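You operate a simulated robot arm through the tools that you are given. There is no shell and no other tool. Be economical: measure what you need, move in short steps, check, and stop when the job is done.

You run a simulated robot arm. Do the job below in one go: nothing can be reset, and whatever is moved stays where it is left.

JOB
Measure the orange bolt's head and file the bolt in the cell of its size.
Fine: stand it on the gauge's bed, close the slide on it, read, draw the slide back; the other bolts stay out.

Only the result counts: the job must be done as asked and must still hold three seconds after the hand-in. Knocking over, shifting, dropping, spilling or breaking anything else fails it.

ROBOT AND FRAMES
A 6-joint arm with a two-finger parallel gripper, fixed in place. Base frame: the origin is at the foot of the arm, x ahead of it, y to its left, z up. Units: mm, degrees, N and s.
With the tool pointing down near the work surface it reaches from about 440 to 860 mm from the base axis. Its first joint turns from -115.0 to 115.0 degrees. Payload 4.2 kg.
The tool frame sits at the grasp point between the pads (the TCP): z along the fingers, y along the line on which they close. The tips reach 23 mm beyond it. Largest opening 94 mm; finger width 38, thickness 10; the body of the gripper, 54 by 96 mm, starts 39 mm behind the TCP.
Orientation is that of the tool frame in the base frame, as [roll, pitch, yaw] about the fixed x, y, z axes, in that order (R = Rz(yaw) Ry(pitch) Rx(roll)). With the fingers straight down and closing along the base's y, the tool's x points along the base's -x, its y along +y and its z along -z.

CONTROLS
- The arm moves only by the tool play_rows. Its argument "targets" is a list of rows, each a list of 6 numbers: the shift along the tool's x, y, z in units of 300 mm (1.0 is 300 mm), then the turn, a rotation vector about the tool's x, y, z in units of 180 degrees (1.0 is 180 degrees). In form: [[dx, dy, dz, ax, ay, az], ...]. A call has 1 to 12 rows; each row is the pose to reach, as a shift and turn from the pose commanded when the call began, along the tool's axes at that moment. "hand" is the closure, from 0 (fully open) to 1 (shut), set as the call begins (left out, the last holds). A call with a number of a shift or a turn outside -1 to 1 is refused whole. Each row takes 0.2 s and may step no farther than 50 mm and 8.6 degrees from the row before; otherwise, or with a gripper value out of range, the whole call is refused. A pose out of reach is approached as far as the arm can. The call stops where the force on the tool passes 40 N (or 10 N more than at its start, if that is more) or the arm is blocked; 0.2 s more then pass. The fingers move at their own pace (about 108 mm/s each) and stop on an object; they squeeze with about 30 N. The grip force told is the motor's: it shows also when the fingers shut on nothing. Time passes only in rows, and 0.2 s behind the last, so rows that repeat a pose let the fingers close. It gives the time, the measured TCP pose, the force on the tool (base axes), the opening and the grip force at its end, in the units of the frame above (readings bear some noise), with the torque about the TCP (base axes, N m) and any sound that the robot's microphone picked up.
- Cameras (640 x 400 px; columns grow to the right, rows downward): "scene" is fixed at [64.9, 653.2, 1365.6]; the picture's right is [-0.74, -0.67, 0.00], its down [-0.32, 0.35, -0.88] and it looks along [0.59, -0.65, -0.48] (base axes); focal length 361 px, centre (320, 200). "wrist" rides on the gripper at [86, 16, -75] in the tool frame; the picture's right is [-0.18, 0.98, 0.00], its down [-0.58, -0.11, -0.81] and it looks along [-0.79, -0.15, 0.59] (tool axes); focal length 243 px, centre (320, 200). There is no depth. A picture from a camera that has moved, and an enlarged one, comes with that camera's place and axes in the base frame and with its lens. The place of the scene camera against the robot may be out by one fixed shift of up to 25 mm in any direction.
- capture(camera): a new picture of that camera. No time passes.
- lift_body(by): slides the trunk up (or, below 0, down) by that many mm; the arm rides with it, the base frame stays. It gives what a move gives, with no picture.
- inspect(camera, box): a new picture of the part [left, top, right, bottom] of that camera's present view, enlarged. No time passes.
- job_done(): hands the job in; it is judged then, once.

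Work in short steps. Places have to be worked out from the pictures, the camera data and where the tool is seen: move nearer, look again, correct. Check each grasp and each placing, and mend what went wrong. You have 120 turns and 84 pictures in all, those below and enlarged ones among them. Open the gripper and draw the arm clear of the work before you hand the job in, unless the task says otherwise; then end with one line.

The tools are called after "Call:" as a command line: name --pt "numbers of a row" for each row, then --argument value for the rest, lists and objects as JSON in quotes. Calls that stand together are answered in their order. play_rows: Moves the arm, as the interface text tells. Its arguments: {"type":"object","properties":{"targets":{"type":"array","items":{"type":"array","items":{"type":"number"}}},"hand":{"type":"number"}},"required":["targets"]} The other tools are called the same way: lift_body (by) slides the trunk up or down; capture (camera) takes a picture; inspect (camera, box) takes an enlarged picture of a part of a camera's view; job_done () hands the job in.

At the start:

```text
time: 0.0
tcp_pos: [593.8, -105.7, 1095.6]
tcp_rot: [179.9, 0.0, -180.0]
ft_force: [0.1, 0.3, 0.2]
wrist_torque: [0.02, -0.01, -0.02]
finger_gap: 93.9
grip_force: 0.1
trunk travel left (down, up): [-725.0, 265.0]
```

scene: 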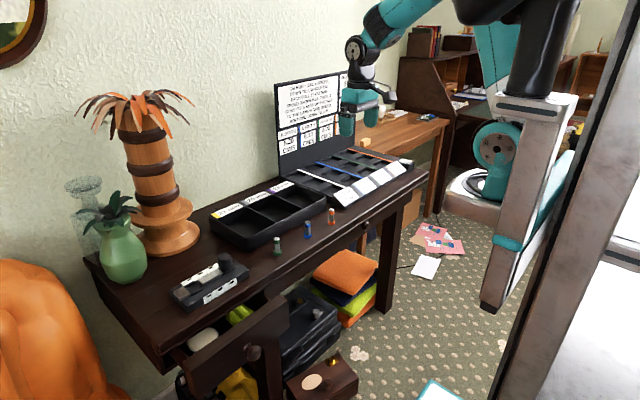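
wrist: 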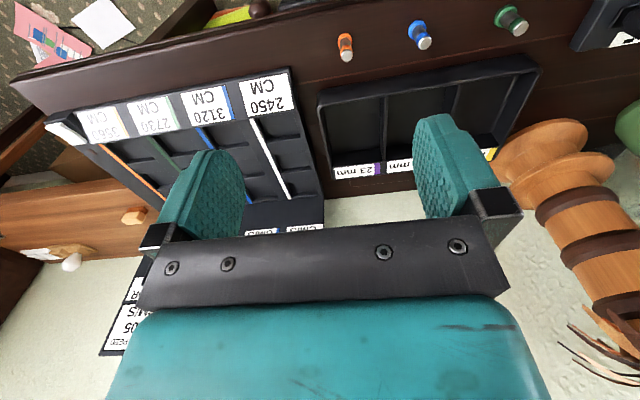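

I start with close views of the gauge, the tray and the board in the scene camera.

Call:
inspect --camera "scene" --box '[160, 170, 350, 320]'

Call:
inspect --camera "scene" --box '[260, 60, 430, 220]'

Call:
inspect --camera "wrist" --box '[300, 0, 640, 200]'

```text
2.67 times, centred on (255, 245) of scene
camera zoom: at [64.9, 653.2, 1365.6], right [-0.74, -0.67, 0.0], down [-0.32, 0.35, -0.88], along [0.59, -0.65, -0.48], focal length 962 px, centre (493, 80)
```

zoom: 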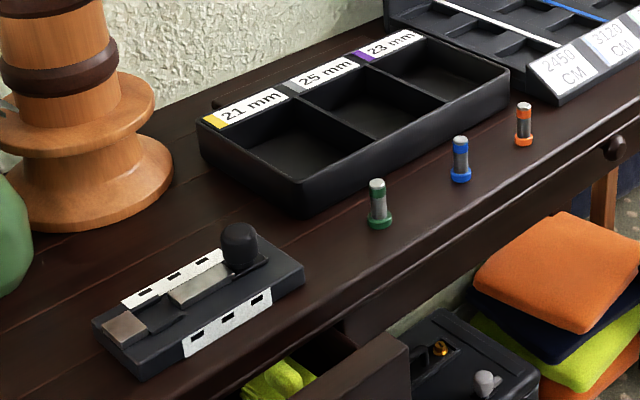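

```text
2.50 times, centred on (345, 140) of scene
camera zoom: at [64.9, 653.2, 1365.6], right [-0.74, -0.67, 0.0], down [-0.32, 0.35, -0.88], along [0.59, -0.65, -0.48], focal length 902 px, centre (258, 350)
```

zoom: 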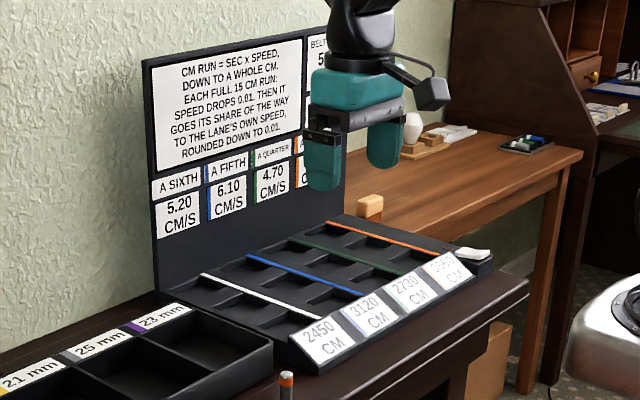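

```text
1.88 times, centred on (470, 100) of wrist
camera zoom: at [506.7, -88.2, 1169.8], right [0.18, 0.98, 0.0], down [0.58, -0.11, 0.81], along [0.79, -0.15, -0.59], focal length 457 px, centre (38, 388)
```

zoom: 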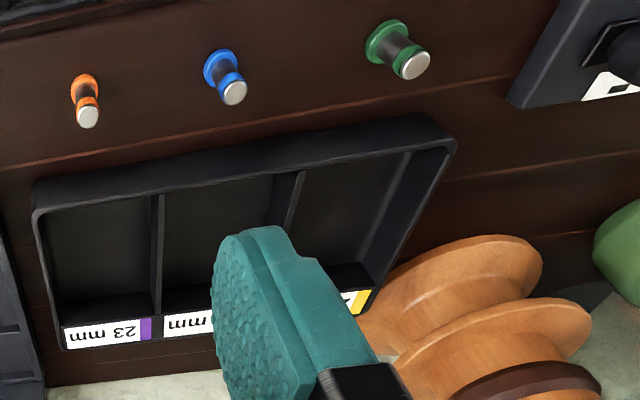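

The bolts stand head-down along the near edge of the desk, roughly at x 680 and z 720–760, with the gauge at larger y. I lower the trunk 180 mm, still well above the desk, to look from nearer.

Call:
lift_body --by -180

Call:
capture --camera "wrist"

Call:
capture --camera "scene"

```text
time: 2.0
tcp_pos: [595.1, -104.7, 915.7]
tcp_rot: [179.9, 0.0, -180.0]
ft_force: [-0.6, 0.5, 0.1]
wrist_torque: [0.0, 0.01, 0.01]
finger_gap: 94.3
grip_force: 0.1
trunk travel left (down, up): [-545.0, 445.0]
```

```text
78 pictures are left
camera wrist: at [506.7, -88.2, 989.8], right [0.18, 0.98, 0.0], down [0.58, -0.11, 0.81], along [0.79, -0.15, -0.59], focal length 243 px, centre (320, 200)
```

wrist: 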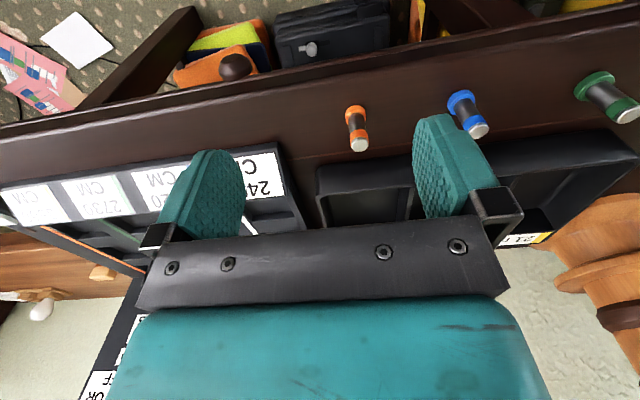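

```text
77 pictures are left
```

scene: 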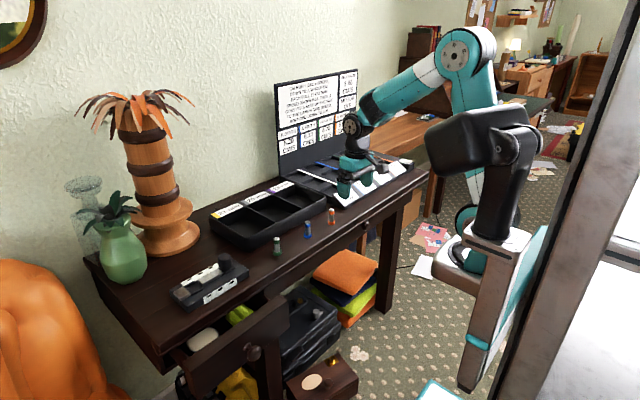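

Combining both wrist views, the orange head is near (670, -80, 748) and the gauge near (705, 340). I shift the hand toward +y, staying high, to view the gauge.

Call:
play_rows --pt "0 0.15 0 0 0 0" --pt "0 0.3 0 0 0 0" --pt "0 0.45 0 0 0 0" --pt "0 0.6 0 0 0 0" --pt "0 0.75 0 0 0 0" --pt "0 0.9 0 0 0 0" --pt "0 1.0 0 0 0 0"

Call:
play_rows --pt "0 0.15 0 0 0 0" --pt "0 0.3 0 0 0 0" --pt "0 0.42 0 0 0 0"

Call:
capture --camera "wrist"

Call:
inspect --camera "wrist" --box '[220, 0, 440, 160]'

```text
time: 3.6
tcp_pos: [595.6, 195.8, 916.8]
tcp_rot: [180.0, 0.0, -180.0]
ft_force: [-1.3, -0.2, 0.3]
wrist_torque: [0.0, 0.01, -0.02]
finger_gap: 94.0
grip_force: 0.0
trunk travel left (down, up): [-545.0, 445.0]
```

```text
time: 4.4
tcp_pos: [594.3, 321.8, 916.4]
tcp_rot: [-180.0, 0.0, 179.9]
ft_force: [0.5, -1.1, 0.5]
wrist_torque: [-0.02, 0.02, 0.02]
finger_gap: 94.0
grip_force: 0.1
trunk travel left (down, up): [-545.0, 445.0]
```

```text
76 pictures are left
camera wrist: at [506.2, 338.4, 990.8], right [0.18, 0.98, 0.0], down [0.58, -0.11, 0.81], along [0.79, -0.15, -0.59], focal length 243 px, centre (320, 200)
```

wrist: 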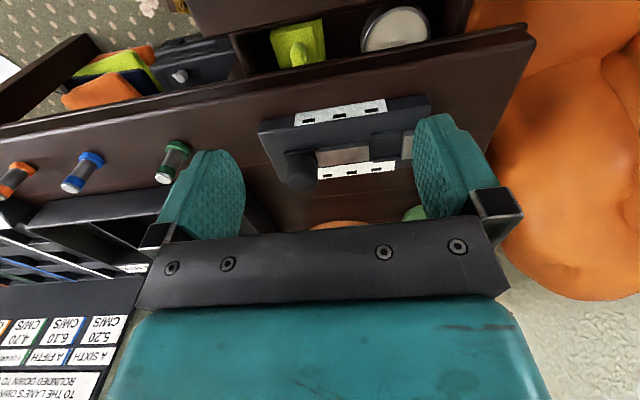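

```text
2.50 times, centred on (330, 80) of wrist
camera zoom: at [506.2, 338.4, 990.8], right [0.18, 0.98, 0.0], down [0.58, -0.11, 0.81], along [0.79, -0.15, -0.59], focal length 606 px, centre (295, 500)
```

zoom: 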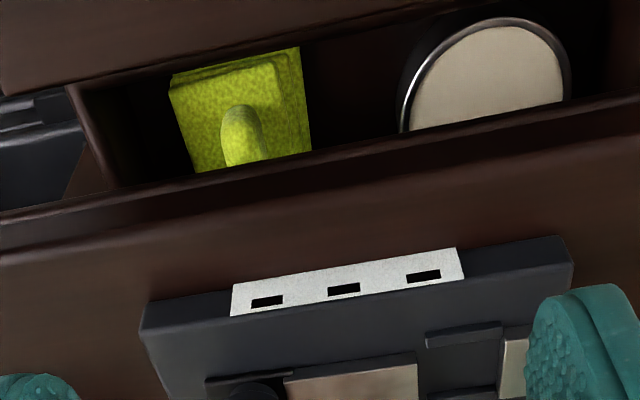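

The gauge lies between the fingers in view; I enlarge it.

Call:
inspect --camera "wrist" --box '[240, 80, 440, 205]'

Call:
inspect --camera "scene" --box '[160, 240, 260, 320]'

```text
3.20 times, centred on (340, 142) of wrist
camera zoom: at [506.2, 338.4, 990.8], right [0.18, 0.98, 0.0], down [0.58, -0.11, 0.81], along [0.79, -0.15, -0.59], focal length 776 px, centre (256, 384)
```

zoom: 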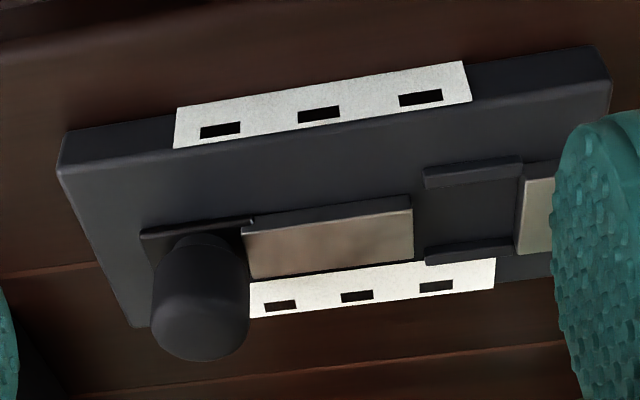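

```text
5.00 times, centred on (210, 280) of scene
camera zoom: at [64.9, 653.2, 1365.6], right [-0.74, -0.67, 0.0], down [-0.32, 0.35, -0.88], along [0.59, -0.65, -0.48], focal length 1803 px, centre (870, -200)
```

zoom: 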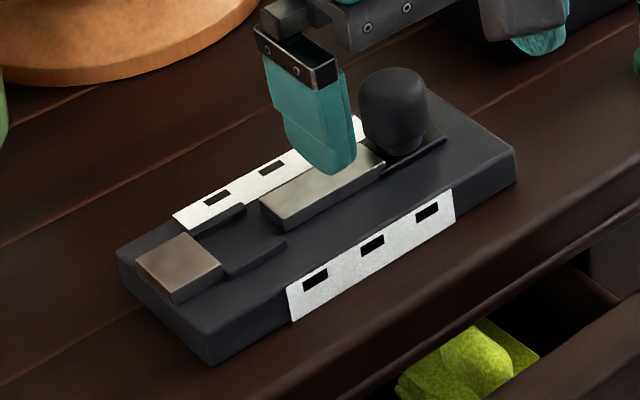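

The gauge is aligned with the base axes: slide and knob (about (713, 280)) on its -y side, anvil face near y 396, bed around (711, 377). Now I go back over the orange bolt for a closer look.

Call:
play_rows --pt "0 -0.15 0 0 0 0" --pt "0 -0.3 0 0 0 0" --pt "0 -0.45 0 0 0 0" --pt "0 -0.6 0 0 0 0" --pt "0 -0.75 0 0 0 0" --pt "0 -0.9 0 0 0 0" --pt "0 -1.0 0 0 0 0"

Call:
play_rows --pt "-0.05 -0.15 0 0 0 0" --pt "-0.1 -0.3 0.04 0 0 0" --pt "-0.153 -0.34 0.1 0 0 0" --pt "-0.153 -0.34 0.2 0 0 0"

Call:
capture --camera "wrist"

```text
time: 6.0
tcp_pos: [594.0, 21.0, 915.3]
tcp_rot: [180.0, 0.0, 180.0]
ft_force: [-0.6, 0.1, 0.1]
wrist_torque: [-0.01, 0.03, 0.01]
finger_gap: 94.2
grip_force: 0.0
trunk travel left (down, up): [-545.0, 445.0]
```

```text
time: 7.0
tcp_pos: [640.3, -81.7, 855.9]
tcp_rot: [-180.0, 0.1, 180.0]
ft_force: [0.2, -0.4, 0.3]
wrist_torque: [-0.01, -0.03, 0.0]
finger_gap: 93.9
grip_force: 0.0
trunk travel left (down, up): [-545.0, 445.0]
```

```text
72 pictures are left
camera wrist: at [552.7, -64.6, 929.9], right [0.18, 0.98, 0.0], down [0.58, -0.11, 0.81], along [0.79, -0.15, -0.59], focal length 243 px, centre (320, 200)
```

wrist: 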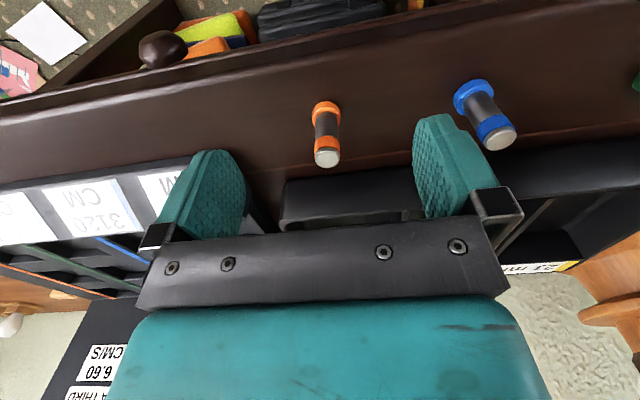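

The orange bolt sits near (669, -82), its top about z 808. I centre over it, then lower to TCP z 815 to check alignment.

Call:
play_rows --pt "-0.101 -0.004 0 0 0 0" --pt "-0.101 -0.004 0.07 0 0 0" --pt "-0.101 -0.004 0.133 0 0 0"

Call:
capture --camera "wrist"

Call:
inspect --camera "scene" --box '[280, 170, 380, 250]'

```text
time: 7.8
tcp_pos: [671.4, -82.8, 815.3]
tcp_rot: [179.9, 0.0, 180.0]
ft_force: [-1.0, 1.1, 0.2]
wrist_torque: [-0.05, 0.01, 0.01]
finger_gap: 93.9
grip_force: 0.1
trunk travel left (down, up): [-545.0, 445.0]
```

```text
71 pictures are left
camera wrist: at [582.8, -65.2, 889.9], right [0.18, 0.98, 0.0], down [0.58, -0.11, 0.81], along [0.79, -0.15, -0.59], focal length 243 px, centre (320, 200)
```

wrist: 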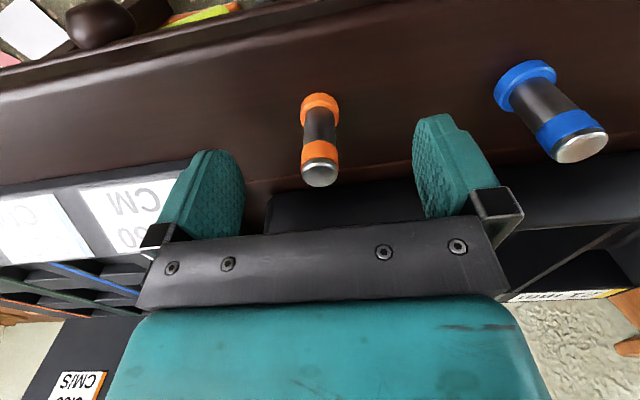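

```text
5.00 times, centred on (330, 210) of scene
camera zoom: at [64.9, 653.2, 1365.6], right [-0.74, -0.67, 0.0], down [-0.32, 0.35, -0.88], along [0.59, -0.65, -0.48], focal length 1803 px, centre (270, 150)
```

zoom: 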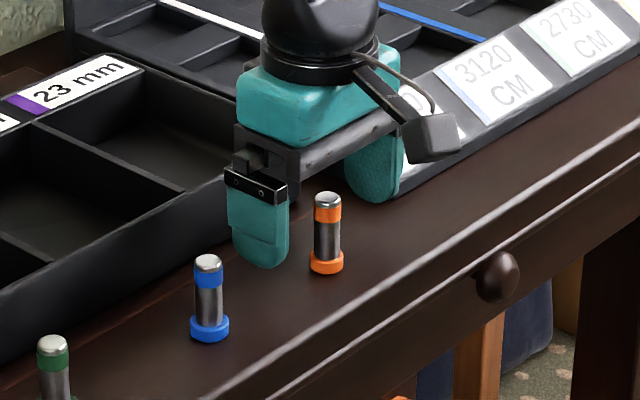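

The bolt is centred between the fingers: about 46 mm tall, top near z 808, so the desk is near 760. I descend to TCP z 798, so the tips stay above the head, and close.

Call:
play_rows --pt "0 0 0.03 0 0 0" --pt "0 0 0.055 0 0 0"

Call:
capture --camera "wrist"

Call:
inspect --camera "scene" --box '[280, 170, 380, 250]'

```text
time: 8.4
tcp_pos: [670.6, -81.7, 798.4]
tcp_rot: [180.0, 0.0, 179.9]
ft_force: [0.2, -0.3, -0.1]
wrist_torque: [-0.04, 0.0, 0.01]
finger_gap: 93.8
grip_force: 0.1
trunk travel left (down, up): [-545.0, 445.0]
```

```text
69 pictures are left
camera wrist: at [582.5, -65.1, 873.2], right [0.18, 0.98, 0.0], down [0.58, -0.11, 0.81], along [0.79, -0.15, -0.59], focal length 243 px, centre (320, 200)
```

wrist: 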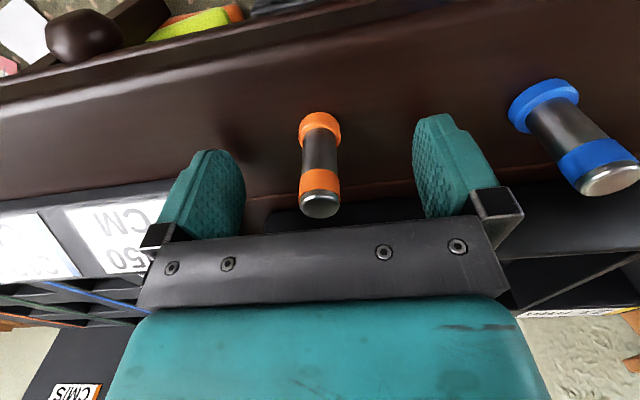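

```text
5.00 times, centred on (330, 210) of scene
camera zoom: at [64.9, 653.2, 1365.6], right [-0.74, -0.67, 0.0], down [-0.32, 0.35, -0.88], along [0.59, -0.65, -0.48], focal length 1803 px, centre (270, 150)
```

zoom: 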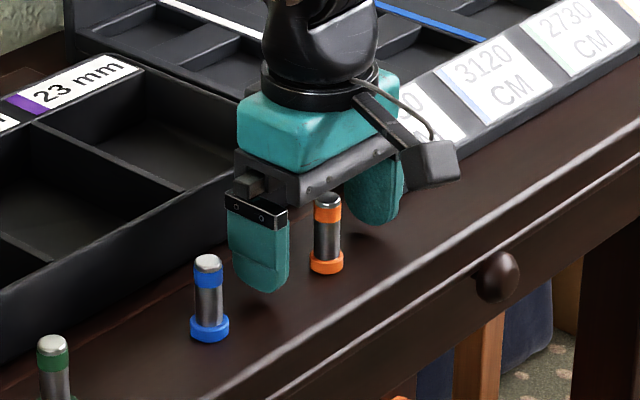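

The bolt is centred, with the tips above its head and room under the palm. I close on the shank.

Call:
play_rows --pt "0 0 0 0 0 0" --pt "0 0 0 0 0 0" --pt "0 0 0 0 0 0" --pt "0 0 0 0 0 0" --hand 1

Call:
capture --camera "wrist"

```text
time: 9.4
tcp_pos: [670.9, -82.1, 798.1]
tcp_rot: [-179.9, -0.1, -179.9]
ft_force: [-0.5, 0.4, -0.5]
wrist_torque: [0.0, 0.0, -0.02]
finger_gap: 19.4
grip_force: 30.6
trunk travel left (down, up): [-545.0, 445.0]
```

```text
67 pictures are left
camera wrist: at [582.5, -65.2, 873.3], right [0.18, 0.98, 0.0], down [0.58, -0.11, 0.81], along [0.79, -0.15, -0.59], focal length 243 px, centre (320, 200)
```

wrist: 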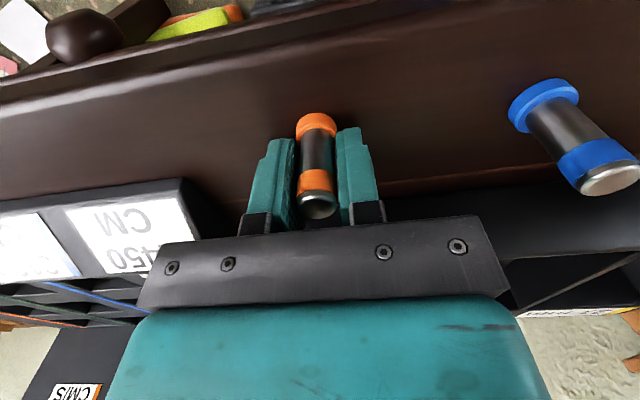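

Held (gap 19.4, 30 N). I lift 100 mm and carry it along y over to the gauge.

Call:
play_rows --pt "0 0 -0.1 0 0 0" --pt "0 0 -0.2 0 0 0" --pt "0 0 -0.34 0 0 0" --pt "0 0.12 -0.34 0 0 0" --pt "0 0.26 -0.34 0 0 0" --pt "0 0.4 -0.34 0 0 0" --pt "0 0.55 -0.34 0 0 0" --pt "0 0.7 -0.34 0 0 0" --pt "0 0.85 -0.34 0 0 0" --pt "0 1.0 -0.34 0 0 0"

Call:
play_rows --pt "0 0.15 0 0 0 0" --pt "0 0.3 0 0 0 0" --pt "0 0.45 0 0 0 0" --pt "0 0.52 0 0 0 0"

Call:
capture --camera "wrist"

Call:
inspect --camera "scene" --box '[160, 220, 280, 310]'

```text
time: 11.6
tcp_pos: [670.1, 219.3, 899.1]
tcp_rot: [-180.0, -0.1, 179.9]
ft_force: [-0.4, -0.2, -0.8]
wrist_torque: [0.0, -0.02, 0.01]
finger_gap: 19.6
grip_force: 29.9
trunk travel left (down, up): [-545.0, 445.0]
```

```text
time: 12.6
tcp_pos: [669.6, 373.6, 902.2]
tcp_rot: [-180.0, 0.0, -180.0]
ft_force: [0.7, 0.5, -0.3]
wrist_torque: [0.02, -0.01, 0.0]
finger_gap: 19.7
grip_force: 29.6
trunk travel left (down, up): [-545.0, 445.0]
```

```text
66 pictures are left
camera wrist: at [583.1, 391.0, 976.2], right [0.18, 0.98, 0.0], down [0.58, -0.11, 0.81], along [0.79, -0.15, -0.59], focal length 243 px, centre (320, 200)
```

wrist: 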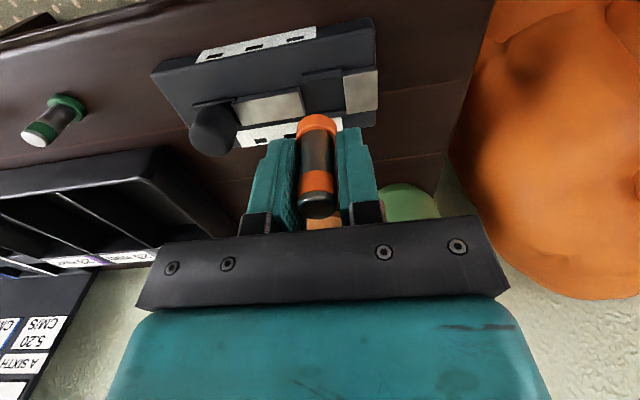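

```text
4.44 times, centred on (220, 265) of scene
camera zoom: at [64.9, 653.2, 1365.6], right [-0.74, -0.67, 0.0], down [-0.32, 0.35, -0.88], along [0.59, -0.65, -0.48], focal length 1603 px, centre (764, -89)
```

zoom: 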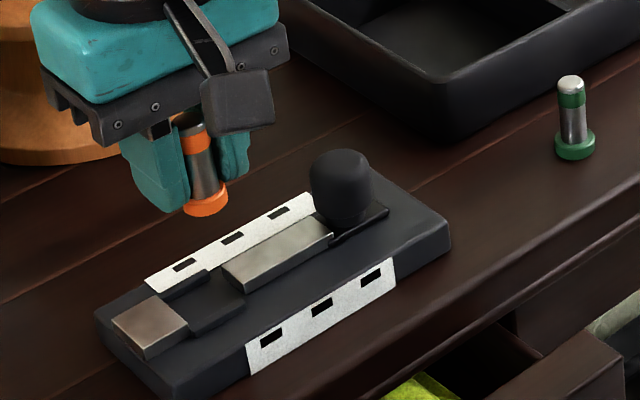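

The bolt hangs straight. I enlarge the gauge in the wrist view to fix the bed's place.

Call:
inspect --camera "wrist" --box '[150, 10, 390, 160]'

```text
2.67 times, centred on (270, 85) of wrist
camera zoom: at [583.1, 391.0, 976.2], right [0.18, 0.98, 0.0], down [0.58, -0.11, 0.81], along [0.79, -0.15, -0.59], focal length 647 px, centre (453, 507)
```

zoom: 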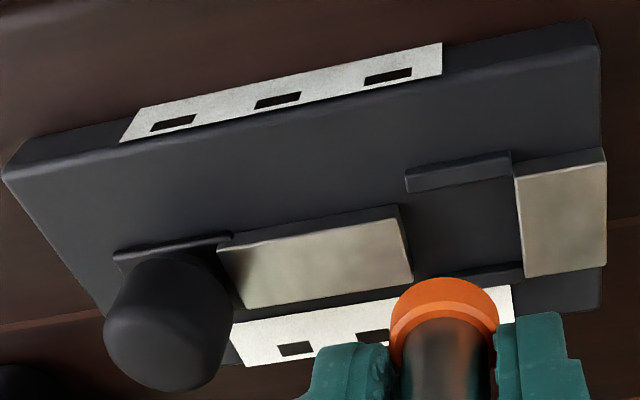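

From two views, the bed centre is about (695, 372.5), with the anvil and slide tops near z 790. I hover the bolt above it at TCP z 850.

Call:
play_rows --pt "-0.0863 -0.0083 0.0 0 0 0" --pt "-0.0863 -0.0083 0.1 0 0 0" --pt "-0.0863 -0.0083 0.17 0 0 0"

Call:
inspect --camera "wrist" --box '[210, 50, 430, 190]'

Call:
inspect --camera "scene" --box '[160, 240, 260, 310]'

```text
time: 13.4
tcp_pos: [694.2, 367.1, 849.4]
tcp_rot: [180.0, 0.0, 180.0]
ft_force: [1.0, 0.2, 1.2]
wrist_torque: [0.03, -0.02, 0.0]
finger_gap: 19.3
grip_force: 29.9
out of reach, approached as far as the arm can: row 1, 2, 3
trunk travel left (down, up): [-545.0, 445.0]
```

```text
2.86 times, centred on (320, 120) of wrist
camera zoom: at [607.1, 385.1, 924.3], right [0.18, 0.98, 0.0], down [0.58, -0.11, 0.81], along [0.79, -0.15, -0.59], focal length 693 px, centre (320, 429)
```

zoom: 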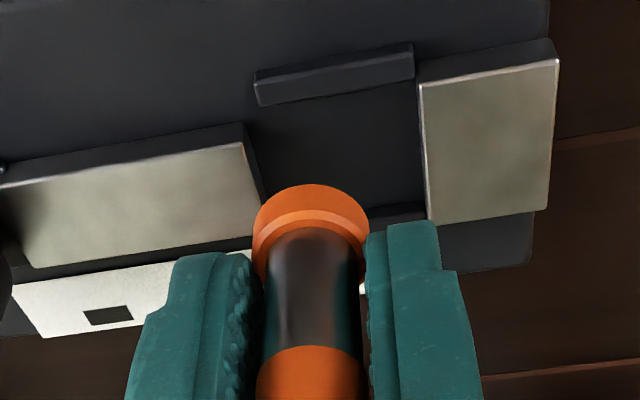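

```text
5.71 times, centred on (210, 275) of scene
camera zoom: at [64.9, 653.2, 1365.6], right [-0.74, -0.67, 0.0], down [-0.32, 0.35, -0.88], along [0.59, -0.65, -0.48], focal length 2061 px, centre (949, -229)
```

zoom: 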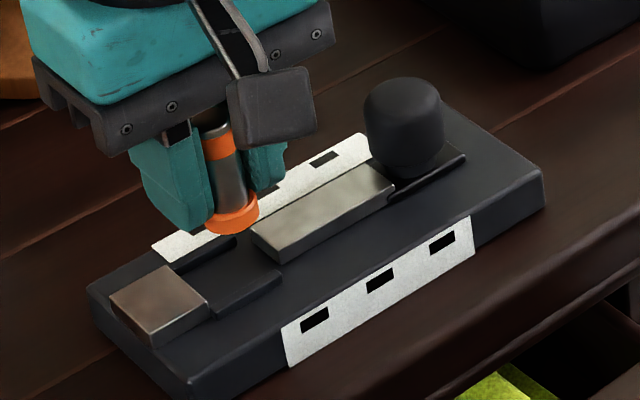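

The arm is at the edge of its reach here, because the trunk is high relative to the work. I raise the hand 120 mm with the arm and lower the trunk by the same amount.

Call:
play_rows --pt "0.05 0 -0.1 0 0 0" --pt "0.1 0 -0.25 0 0 0" --pt "0.1 0 -0.4 0 0 0"

Call:
lift_body --by -120

Call:
capture --camera "scene"

```text
time: 14.2
tcp_pos: [660.8, 366.2, 967.8]
tcp_rot: [-180.0, 0.0, 180.0]
ft_force: [-0.2, 0.5, -0.1]
wrist_torque: [-0.02, 0.02, 0.03]
finger_gap: 19.6
grip_force: 30.1
out of reach, approached as far as the arm can: row 3
trunk travel left (down, up): [-545.0, 445.0]
```

```text
time: 15.7
tcp_pos: [660.4, 365.6, 847.2]
tcp_rot: [-180.0, 0.0, 180.0]
ft_force: [-0.1, -0.3, -1.1]
wrist_torque: [-0.04, -0.01, 0.0]
finger_gap: 19.6
grip_force: 29.7
trunk travel left (down, up): [-425.0, 565.0]
```

```text
61 pictures are left
```

scene: 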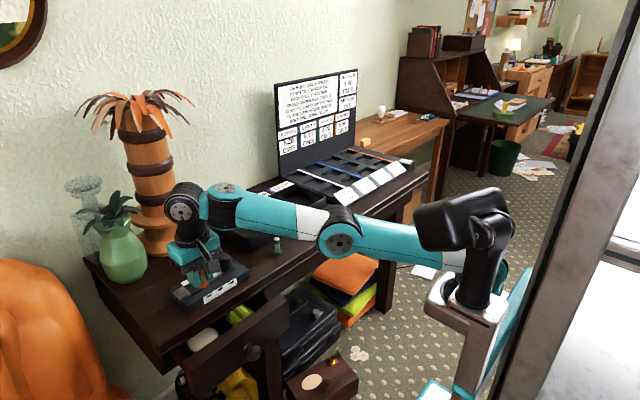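

That was the wrong direction: the arm is now nearly straight, with the shoulder below the wrist. I raise the trunk instead and bring the hand down with the arm.

Call:
lift_body --by 240

Call:
play_rows --pt "0 0 0.15 0 0 0" --pt "0 0 0.3 0 0 0" --pt "0 0 0.45 0 0 0" --pt "0 0 0.6 0 0 0" --pt "0 0 0.7 0 0 0"

Call:
capture --camera "wrist"

```text
time: 18.2
tcp_pos: [661.0, 366.3, 1087.9]
tcp_rot: [-180.0, 0.0, 180.0]
ft_force: [-0.1, -0.2, -0.1]
wrist_torque: [0.01, 0.0, 0.02]
finger_gap: 19.6
grip_force: 30.2
trunk travel left (down, up): [-665.0, 325.0]
```

```text
time: 19.4
tcp_pos: [661.1, 366.0, 877.1]
tcp_rot: [-179.9, 0.0, 180.0]
ft_force: [-0.5, 0.2, -0.3]
wrist_torque: [-0.02, 0.03, -0.01]
finger_gap: 19.4
grip_force: 29.5
trunk travel left (down, up): [-665.0, 325.0]
```

```text
60 pictures are left
camera wrist: at [574.3, 382.0, 951.4], right [0.18, 0.98, 0.0], down [0.58, -0.11, 0.81], along [0.79, -0.15, -0.59], focal length 243 px, centre (320, 200)
```

wrist: 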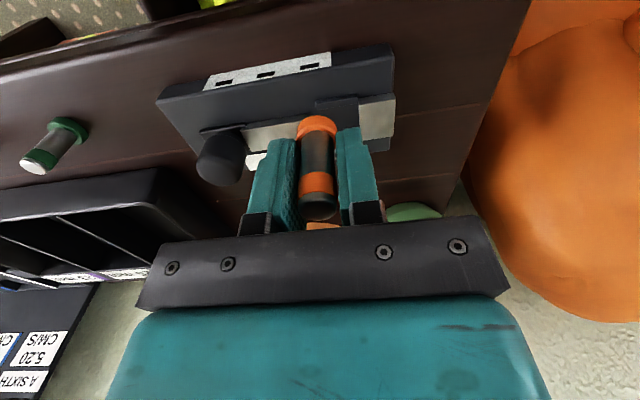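

The hand has room now. I hover again at about (694, 372, 850).

Call:
play_rows --pt "-0.1123 0.02 0 0 0 0" --pt "-0.1123 0.02 0.088 0 0 0"

Call:
inspect --camera "wrist" --box '[210, 50, 430, 190]'

Call:
inspect --camera "scene" --box '[160, 240, 260, 310]'

```text
time: 20.0
tcp_pos: [695.8, 371.5, 851.5]
tcp_rot: [-180.0, 0.0, 179.9]
ft_force: [0.1, 0.5, 0.2]
wrist_torque: [0.0, 0.01, -0.01]
finger_gap: 19.3
grip_force: 29.6
trunk travel left (down, up): [-665.0, 325.0]
```

```text
2.86 times, centred on (320, 120) of wrist
camera zoom: at [607.6, 389.1, 925.8], right [0.18, 0.98, 0.0], down [0.58, -0.11, 0.81], along [0.79, -0.15, -0.59], focal length 693 px, centre (320, 429)
```

zoom: 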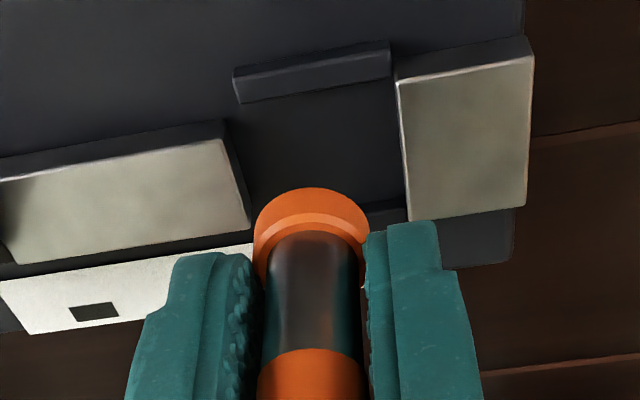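

```text
5.71 times, centred on (210, 275) of scene
camera zoom: at [64.9, 653.2, 1365.6], right [-0.74, -0.67, 0.0], down [-0.32, 0.35, -0.88], along [0.59, -0.65, -0.48], focal length 2061 px, centre (949, -229)
```

zoom: 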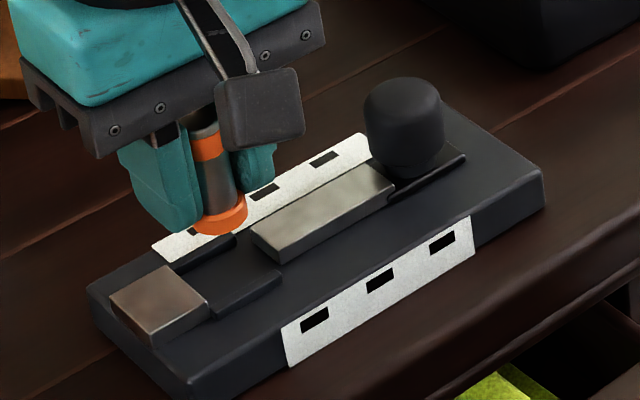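

The head appears over the bed, roughly 25 mm above it. I lower 14 mm and recheck.

Call:
play_rows --pt "0 0 0.025 0 0 0" --pt "0 0 0.047 0 0 0"

Call:
inspect --camera "wrist" --box '[210, 50, 430, 190]'

Call:
inspect --camera "scene" --box '[170, 250, 240, 300]'

```text
time: 20.6
tcp_pos: [693.7, 371.2, 837.8]
tcp_rot: [179.9, -0.1, -179.9]
ft_force: [0.1, 0.9, -0.5]
wrist_torque: [-0.01, 0.01, 0.01]
finger_gap: 19.6
grip_force: 29.9
trunk travel left (down, up): [-665.0, 325.0]
```

```text
2.86 times, centred on (320, 120) of wrist
camera zoom: at [607.0, 388.4, 911.3], right [0.18, 0.98, 0.0], down [0.58, -0.11, 0.81], along [0.79, -0.15, -0.59], focal length 693 px, centre (320, 429)
```

zoom: 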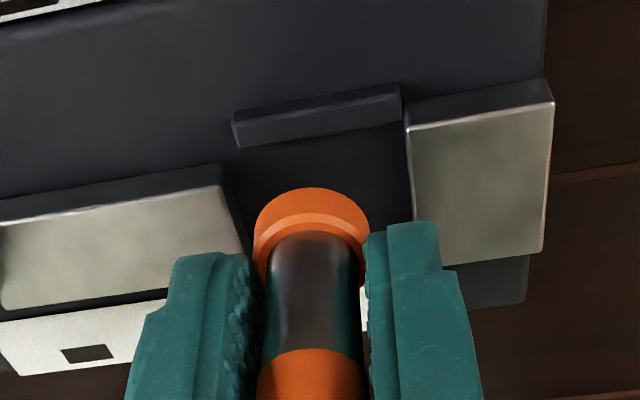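

```text
8.00 times, centred on (205, 275) of scene
camera zoom: at [64.9, 653.2, 1365.6], right [-0.74, -0.67, 0.0], down [-0.32, 0.35, -0.88], along [0.59, -0.65, -0.48], focal length 2885 px, centre (1240, -400)
```

zoom: 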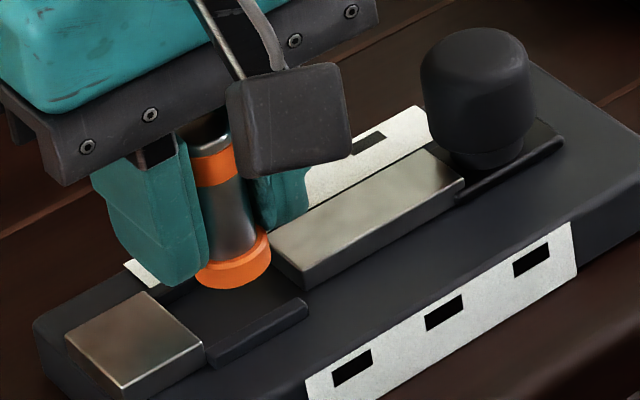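

The head looks aligned across the rails but slightly toward the slide. I shift +2 mm in y and descend 8 mm more.

Call:
play_rows --pt "0 0.0067 0 0 0 0" --pt "0 0.0067 0.013 0 0 0" --pt "0 0.0067 0.026 0 0 0"

Call:
inspect --camera "wrist" --box '[210, 50, 430, 190]'

Call:
inspect --camera "scene" --box '[170, 250, 240, 300]'

```text
time: 21.4
tcp_pos: [692.5, 371.7, 828.8]
tcp_rot: [180.0, 0.0, -180.0]
ft_force: [0.4, -0.7, 0.5]
wrist_torque: [0.05, -0.01, 0.01]
finger_gap: 19.5
grip_force: 29.8
out of reach, approached as far as the arm can: row 3
trunk travel left (down, up): [-665.0, 325.0]
```

```text
2.86 times, centred on (320, 120) of wrist
camera zoom: at [605.5, 388.9, 903.9], right [0.18, 0.98, 0.0], down [0.58, -0.11, 0.81], along [0.79, -0.15, -0.59], focal length 693 px, centre (320, 429)
```

zoom: 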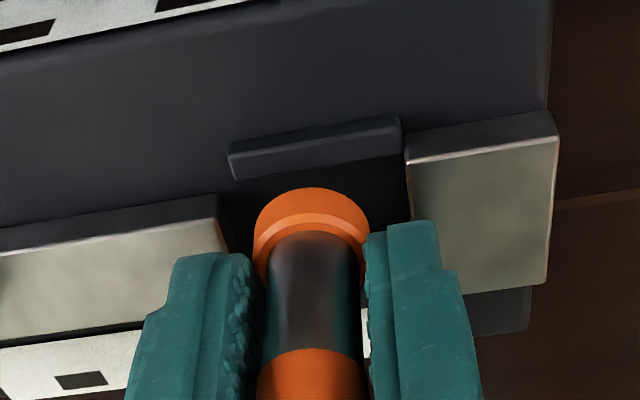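

```text
8.00 times, centred on (205, 275) of scene
camera zoom: at [64.9, 653.2, 1365.6], right [-0.74, -0.67, 0.0], down [-0.32, 0.35, -0.88], along [0.59, -0.65, -0.48], focal length 2885 px, centre (1240, -400)
```

zoom: 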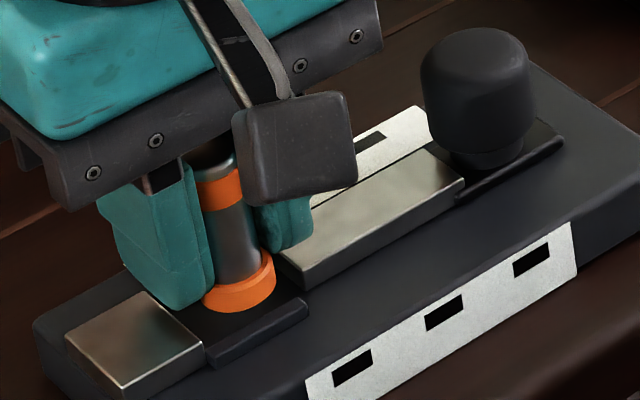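

It's the lower edge of reach this time, so a mid trunk height is best. I raise the hand 75 mm with the arm, lower the trunk by 70, and check.

Call:
play_rows --pt "0 0 -0.1 0 0 0" --pt "0 0 -0.25 0 0 0"

Call:
lift_body --by -65

Call:
inspect --camera "wrist" --box '[210, 50, 430, 190]'

```text
time: 22.0
tcp_pos: [693.6, 370.5, 903.6]
tcp_rot: [-179.9, -0.1, 180.0]
ft_force: [1.2, 0.3, -1.1]
wrist_torque: [-0.06, 0.0, 0.01]
finger_gap: 19.5
grip_force: 29.7
trunk travel left (down, up): [-665.0, 325.0]
```

```text
time: 23.0
tcp_pos: [692.7, 371.3, 840.2]
tcp_rot: [179.9, 0.0, -179.9]
ft_force: [0.1, -0.1, -0.6]
wrist_torque: [0.02, -0.05, 0.0]
finger_gap: 19.5
grip_force: 29.6
trunk travel left (down, up): [-600.0, 390.0]
```

```text
2.86 times, centred on (320, 120) of wrist
camera zoom: at [605.8, 388.1, 913.9], right [0.18, 0.98, 0.0], down [0.58, -0.11, 0.81], along [0.79, -0.15, -0.59], focal length 693 px, centre (320, 429)
```

zoom: 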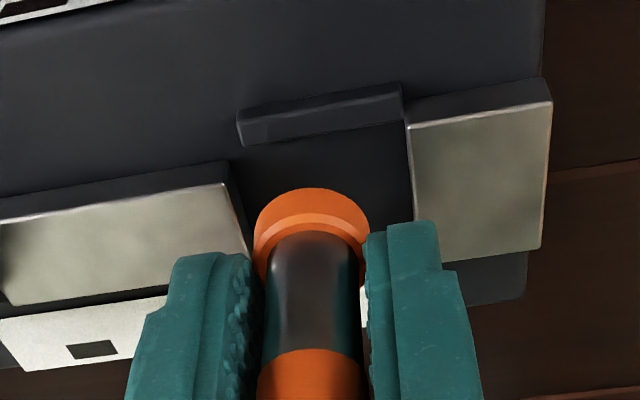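

Now at about (692, 372, 839). I nudge +1.5 mm in x and +2.5 mm in y and descend to 829.

Call:
play_rows --pt "-0.005 0.008 0 0 0 0" --pt "-0.005 0.008 0.017 0 0 0" --pt "-0.005 0.008 0.033 0 0 0"

Call:
inspect --camera "wrist" --box '[210, 50, 430, 190]'

Call:
inspect --camera "scene" --box '[170, 250, 240, 300]'

```text
time: 23.8
tcp_pos: [693.9, 373.3, 830.0]
tcp_rot: [-180.0, 0.0, 180.0]
ft_force: [-0.2, 0.5, -0.8]
wrist_torque: [-0.02, -0.01, -0.03]
finger_gap: 19.5
grip_force: 30.2
trunk travel left (down, up): [-600.0, 390.0]
```

```text
2.86 times, centred on (320, 120) of wrist
camera zoom: at [607.4, 390.5, 904.0], right [0.18, 0.98, 0.0], down [0.58, -0.11, 0.81], along [0.79, -0.15, -0.59], focal length 693 px, centre (320, 429)
```

zoom: 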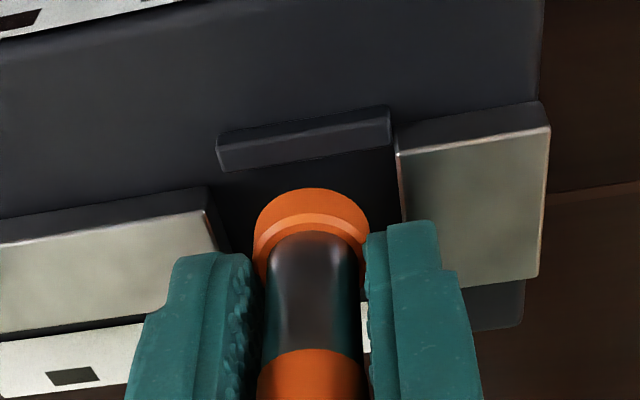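

```text
8.00 times, centred on (205, 275) of scene
camera zoom: at [64.9, 653.2, 1365.6], right [-0.74, -0.67, 0.0], down [-0.32, 0.35, -0.88], along [0.59, -0.65, -0.48], focal length 2885 px, centre (1240, -400)
```

zoom: 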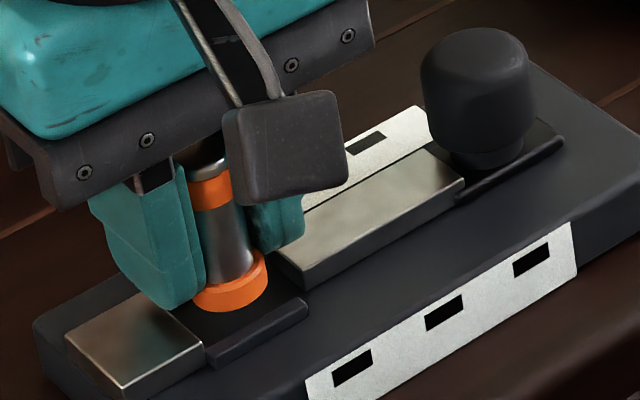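

Alignment is good, with about 4 mm to go. I descend in small steps, watching the force.

Call:
play_rows --pt "0 0 0.004 0 0 0" --pt "0 0 0.008 0 0 0" --pt "0 0 0.011 0 0 0"

Call:
inspect --camera "scene" --box '[170, 250, 240, 300]'

```text
time: 24.6
tcp_pos: [694.0, 373.7, 827.0]
tcp_rot: [-180.0, 0.0, -179.9]
ft_force: [-0.2, 0.5, -0.7]
wrist_torque: [-0.03, 0.01, 0.01]
finger_gap: 19.5
grip_force: 30.3
trunk travel left (down, up): [-600.0, 390.0]
```

```text
8.00 times, centred on (205, 275) of scene
camera zoom: at [64.9, 653.2, 1365.6], right [-0.74, -0.67, 0.0], down [-0.32, 0.35, -0.88], along [0.59, -0.65, -0.48], focal length 2885 px, centre (1240, -400)
```

zoom: 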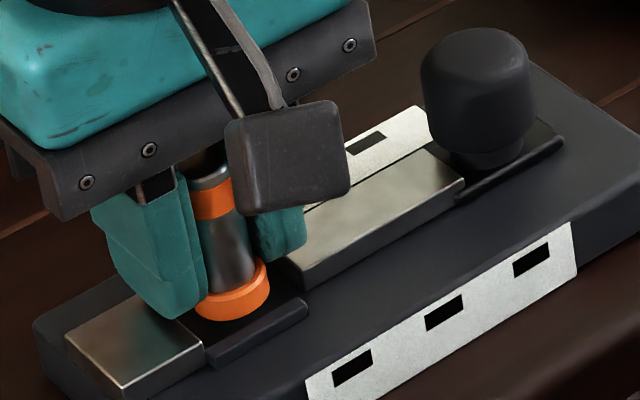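

No contact yet; I continue down in 1 mm steps.

Call:
play_rows --pt "0 0 0.0033 0 0 0" --pt "0 0 0.0067 0 0 0"

Call:
play_rows --pt "0 0 0.0033 0 0 0"

Call:
inspect --camera "scene" --box '[170, 250, 240, 300]'

Call:
inspect --camera "wrist" --box '[210, 50, 430, 190]'

```text
time: 25.2
tcp_pos: [694.2, 373.3, 824.6]
tcp_rot: [180.0, 0.1, -180.0]
ft_force: [-0.1, 0.2, 0.2]
wrist_torque: [0.02, 0.03, -0.01]
finger_gap: 19.5
grip_force: 29.5
trunk travel left (down, up): [-600.0, 390.0]
```

```text
time: 25.6
tcp_pos: [694.2, 373.9, 824.0]
tcp_rot: [180.0, 0.0, -179.9]
ft_force: [-0.5, -2.0, 4.1]
wrist_torque: [-0.08, 0.06, 0.03]
finger_gap: 19.6
grip_force: 29.3
trunk travel left (down, up): [-600.0, 390.0]
```

```text
8.00 times, centred on (205, 275) of scene
camera zoom: at [64.9, 653.2, 1365.6], right [-0.74, -0.67, 0.0], down [-0.32, 0.35, -0.88], along [0.59, -0.65, -0.48], focal length 2885 px, centre (1240, -400)
```

zoom: 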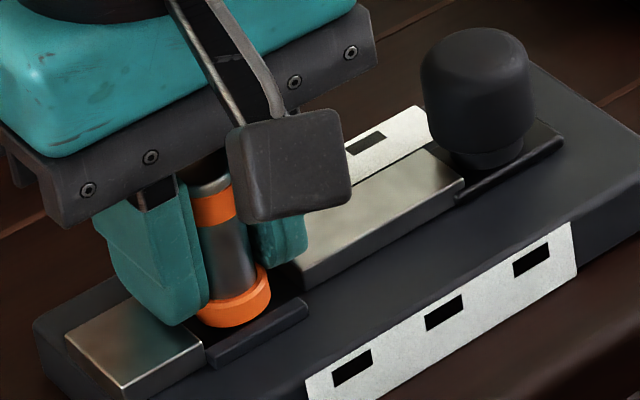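

```text
2.86 times, centred on (320, 120) of wrist
camera zoom: at [607.1, 390.7, 898.4], right [0.18, 0.98, 0.0], down [0.58, -0.11, 0.81], along [0.79, -0.15, -0.59], focal length 693 px, centre (320, 429)
```

zoom: 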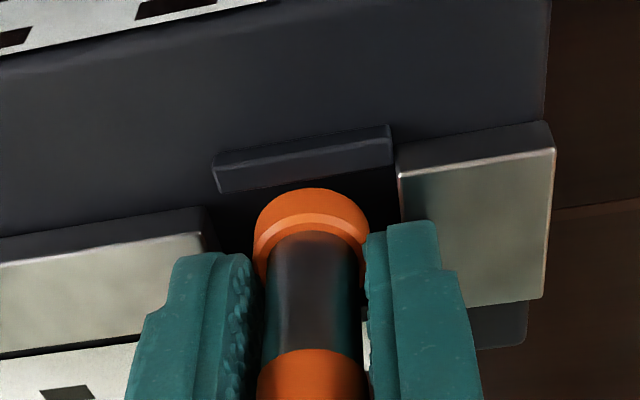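

Light contact (4 N) with the head between the rails, so it is seated. I open the fingers a little and check that it stands.

Call:
play_rows --pt "0 0 0 0 0 0" --pt "0 0 0 0 0 0" --hand 0.62

Call:
inspect --camera "scene" --box '[170, 250, 240, 300]'

Call:
inspect --camera "wrist" --box '[210, 70, 430, 210]'

```text
time: 26.2
tcp_pos: [694.1, 374.9, 824.9]
tcp_rot: [179.9, 0.1, 180.0]
ft_force: [-0.5, 1.8, 5.9]
wrist_torque: [-0.02, 0.12, -0.03]
finger_gap: 35.1
grip_force: 0.1
trunk travel left (down, up): [-600.0, 390.0]
```

```text
8.00 times, centred on (205, 275) of scene
camera zoom: at [64.9, 653.2, 1365.6], right [-0.74, -0.67, 0.0], down [-0.32, 0.35, -0.88], along [0.59, -0.65, -0.48], focal length 2885 px, centre (1240, -400)
```

zoom: 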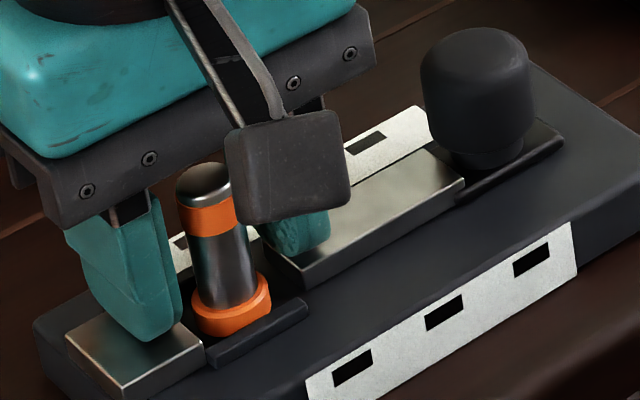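

```text
2.86 times, centred on (320, 140) of wrist
camera zoom: at [606.9, 391.1, 898.4], right [0.18, 0.98, 0.0], down [0.58, -0.11, 0.81], along [0.79, -0.15, -0.59], focal length 693 px, centre (320, 371)
```

zoom: 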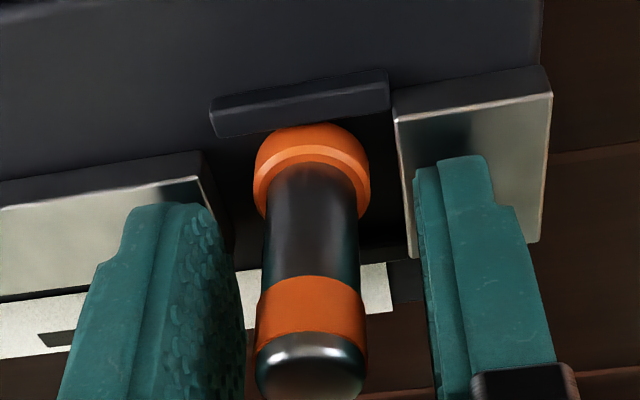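

The bolt has settled tilted, apparently with its front edge on the front rail, and a tip seems to be touching the anvil (6 N). I raise the open hand 6 mm to clear it and look at the lean.

Call:
play_rows --pt "0 0 -0.01 0 0 0" --pt "0 0 -0.02 0 0 0"

Call:
inspect --camera "scene" --box '[170, 250, 240, 300]'

Call:
inspect --camera "wrist" --box '[240, 80, 400, 190]'

```text
time: 26.8
tcp_pos: [694.7, 374.2, 828.7]
tcp_rot: [-179.9, 0.0, -180.0]
ft_force: [0.1, 0.1, -0.6]
wrist_torque: [0.0, -0.03, 0.01]
finger_gap: 35.7
grip_force: 0.1
trunk travel left (down, up): [-600.0, 390.0]
```

```text
8.00 times, centred on (205, 275) of scene
camera zoom: at [64.9, 653.2, 1365.6], right [-0.74, -0.67, 0.0], down [-0.32, 0.35, -0.88], along [0.59, -0.65, -0.48], focal length 2885 px, centre (1240, -400)
```

zoom: 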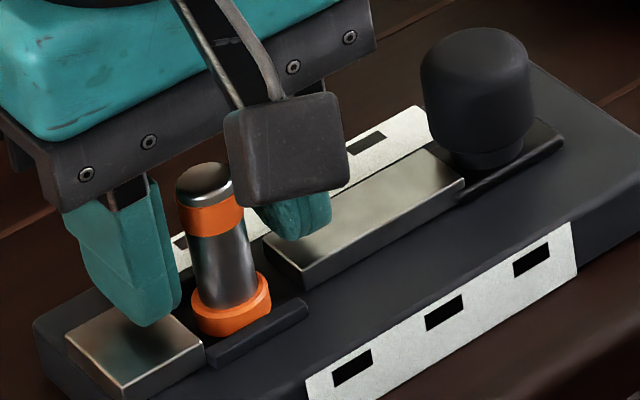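

```text
3.64 times, centred on (320, 135) of wrist
camera zoom: at [607.1, 390.2, 903.4], right [0.18, 0.98, 0.0], down [0.58, -0.11, 0.81], along [0.79, -0.15, -0.59], focal length 882 px, centre (320, 436)
```

zoom: 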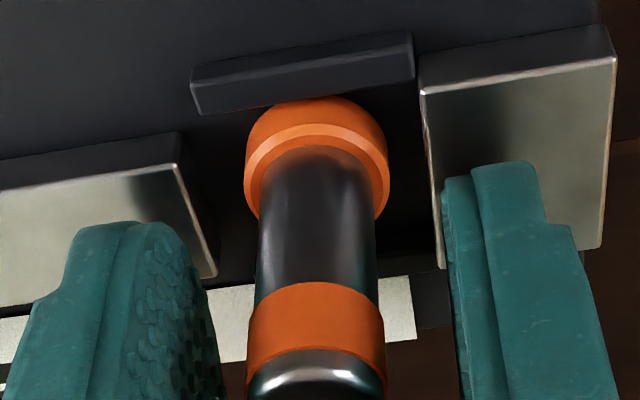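

Accounting for perspective, the bolt stands vertical on the bed. It only dropped about 3 mm because a fingertip had met the anvil. I withdraw upward and look at it freely.

Call:
play_rows --pt "0 0 -0.06 0 0 0" --pt "0 0 -0.15 0 0 0" --pt "0.1 0 -0.25 0 0 0" --pt "0.2 -0.1 -0.3 0 0 0"

Call:
inspect --camera "scene" --box '[170, 240, 254, 300]'

Call:
capture --camera "wrist"

Call:
inspect --camera "wrist" --box '[200, 50, 440, 200]'

```text
time: 27.8
tcp_pos: [635.1, 344.1, 919.0]
tcp_rot: [179.9, 0.0, 180.0]
ft_force: [1.0, -0.4, -1.1]
wrist_torque: [0.01, 0.02, -0.02]
finger_gap: 35.8
grip_force: 0.0
trunk travel left (down, up): [-600.0, 390.0]
```

```text
6.67 times, centred on (212, 270) of scene
camera zoom: at [64.9, 653.2, 1365.6], right [-0.74, -0.67, 0.0], down [-0.32, 0.35, -0.88], along [0.59, -0.65, -0.48], focal length 2404 px, centre (1040, -267)
```

zoom: 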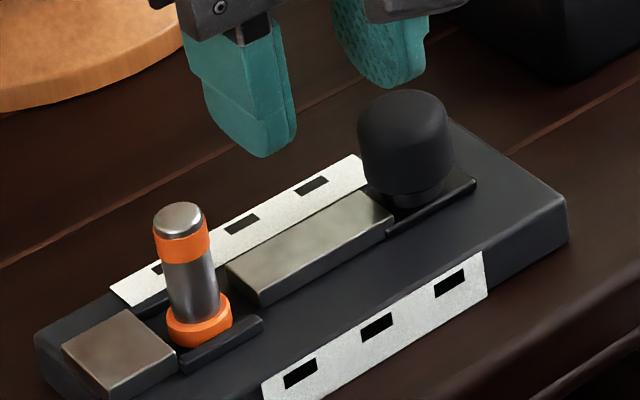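

```text
42 pictures are left
camera wrist: at [546.9, 360.8, 993.6], right [0.18, 0.98, 0.0], down [0.58, -0.11, 0.81], along [0.79, -0.15, -0.59], focal length 243 px, centre (320, 200)
```

wrist: 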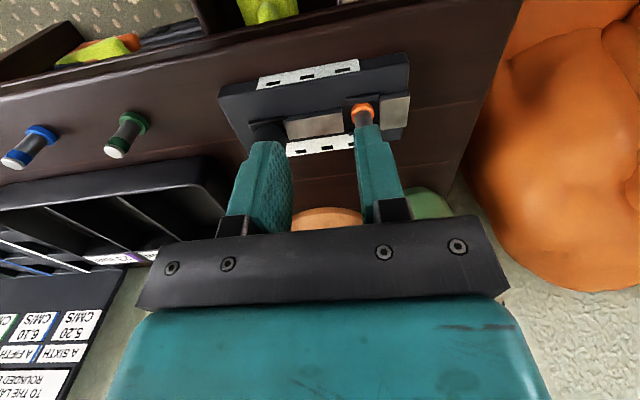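

```text
2.67 times, centred on (320, 125) of wrist
camera zoom: at [546.9, 360.8, 993.6], right [0.18, 0.98, 0.0], down [0.58, -0.11, 0.81], along [0.79, -0.15, -0.59], focal length 647 px, centre (320, 400)
```

zoom: 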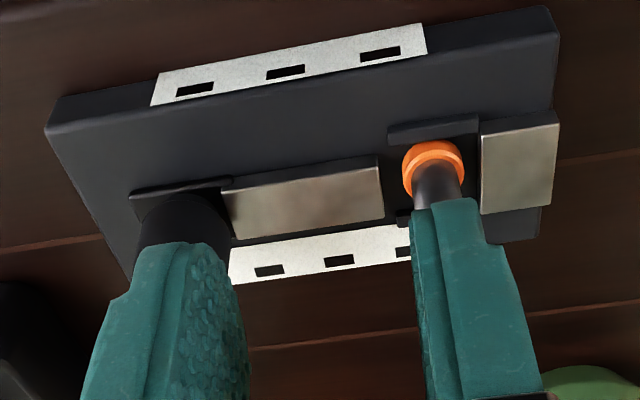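

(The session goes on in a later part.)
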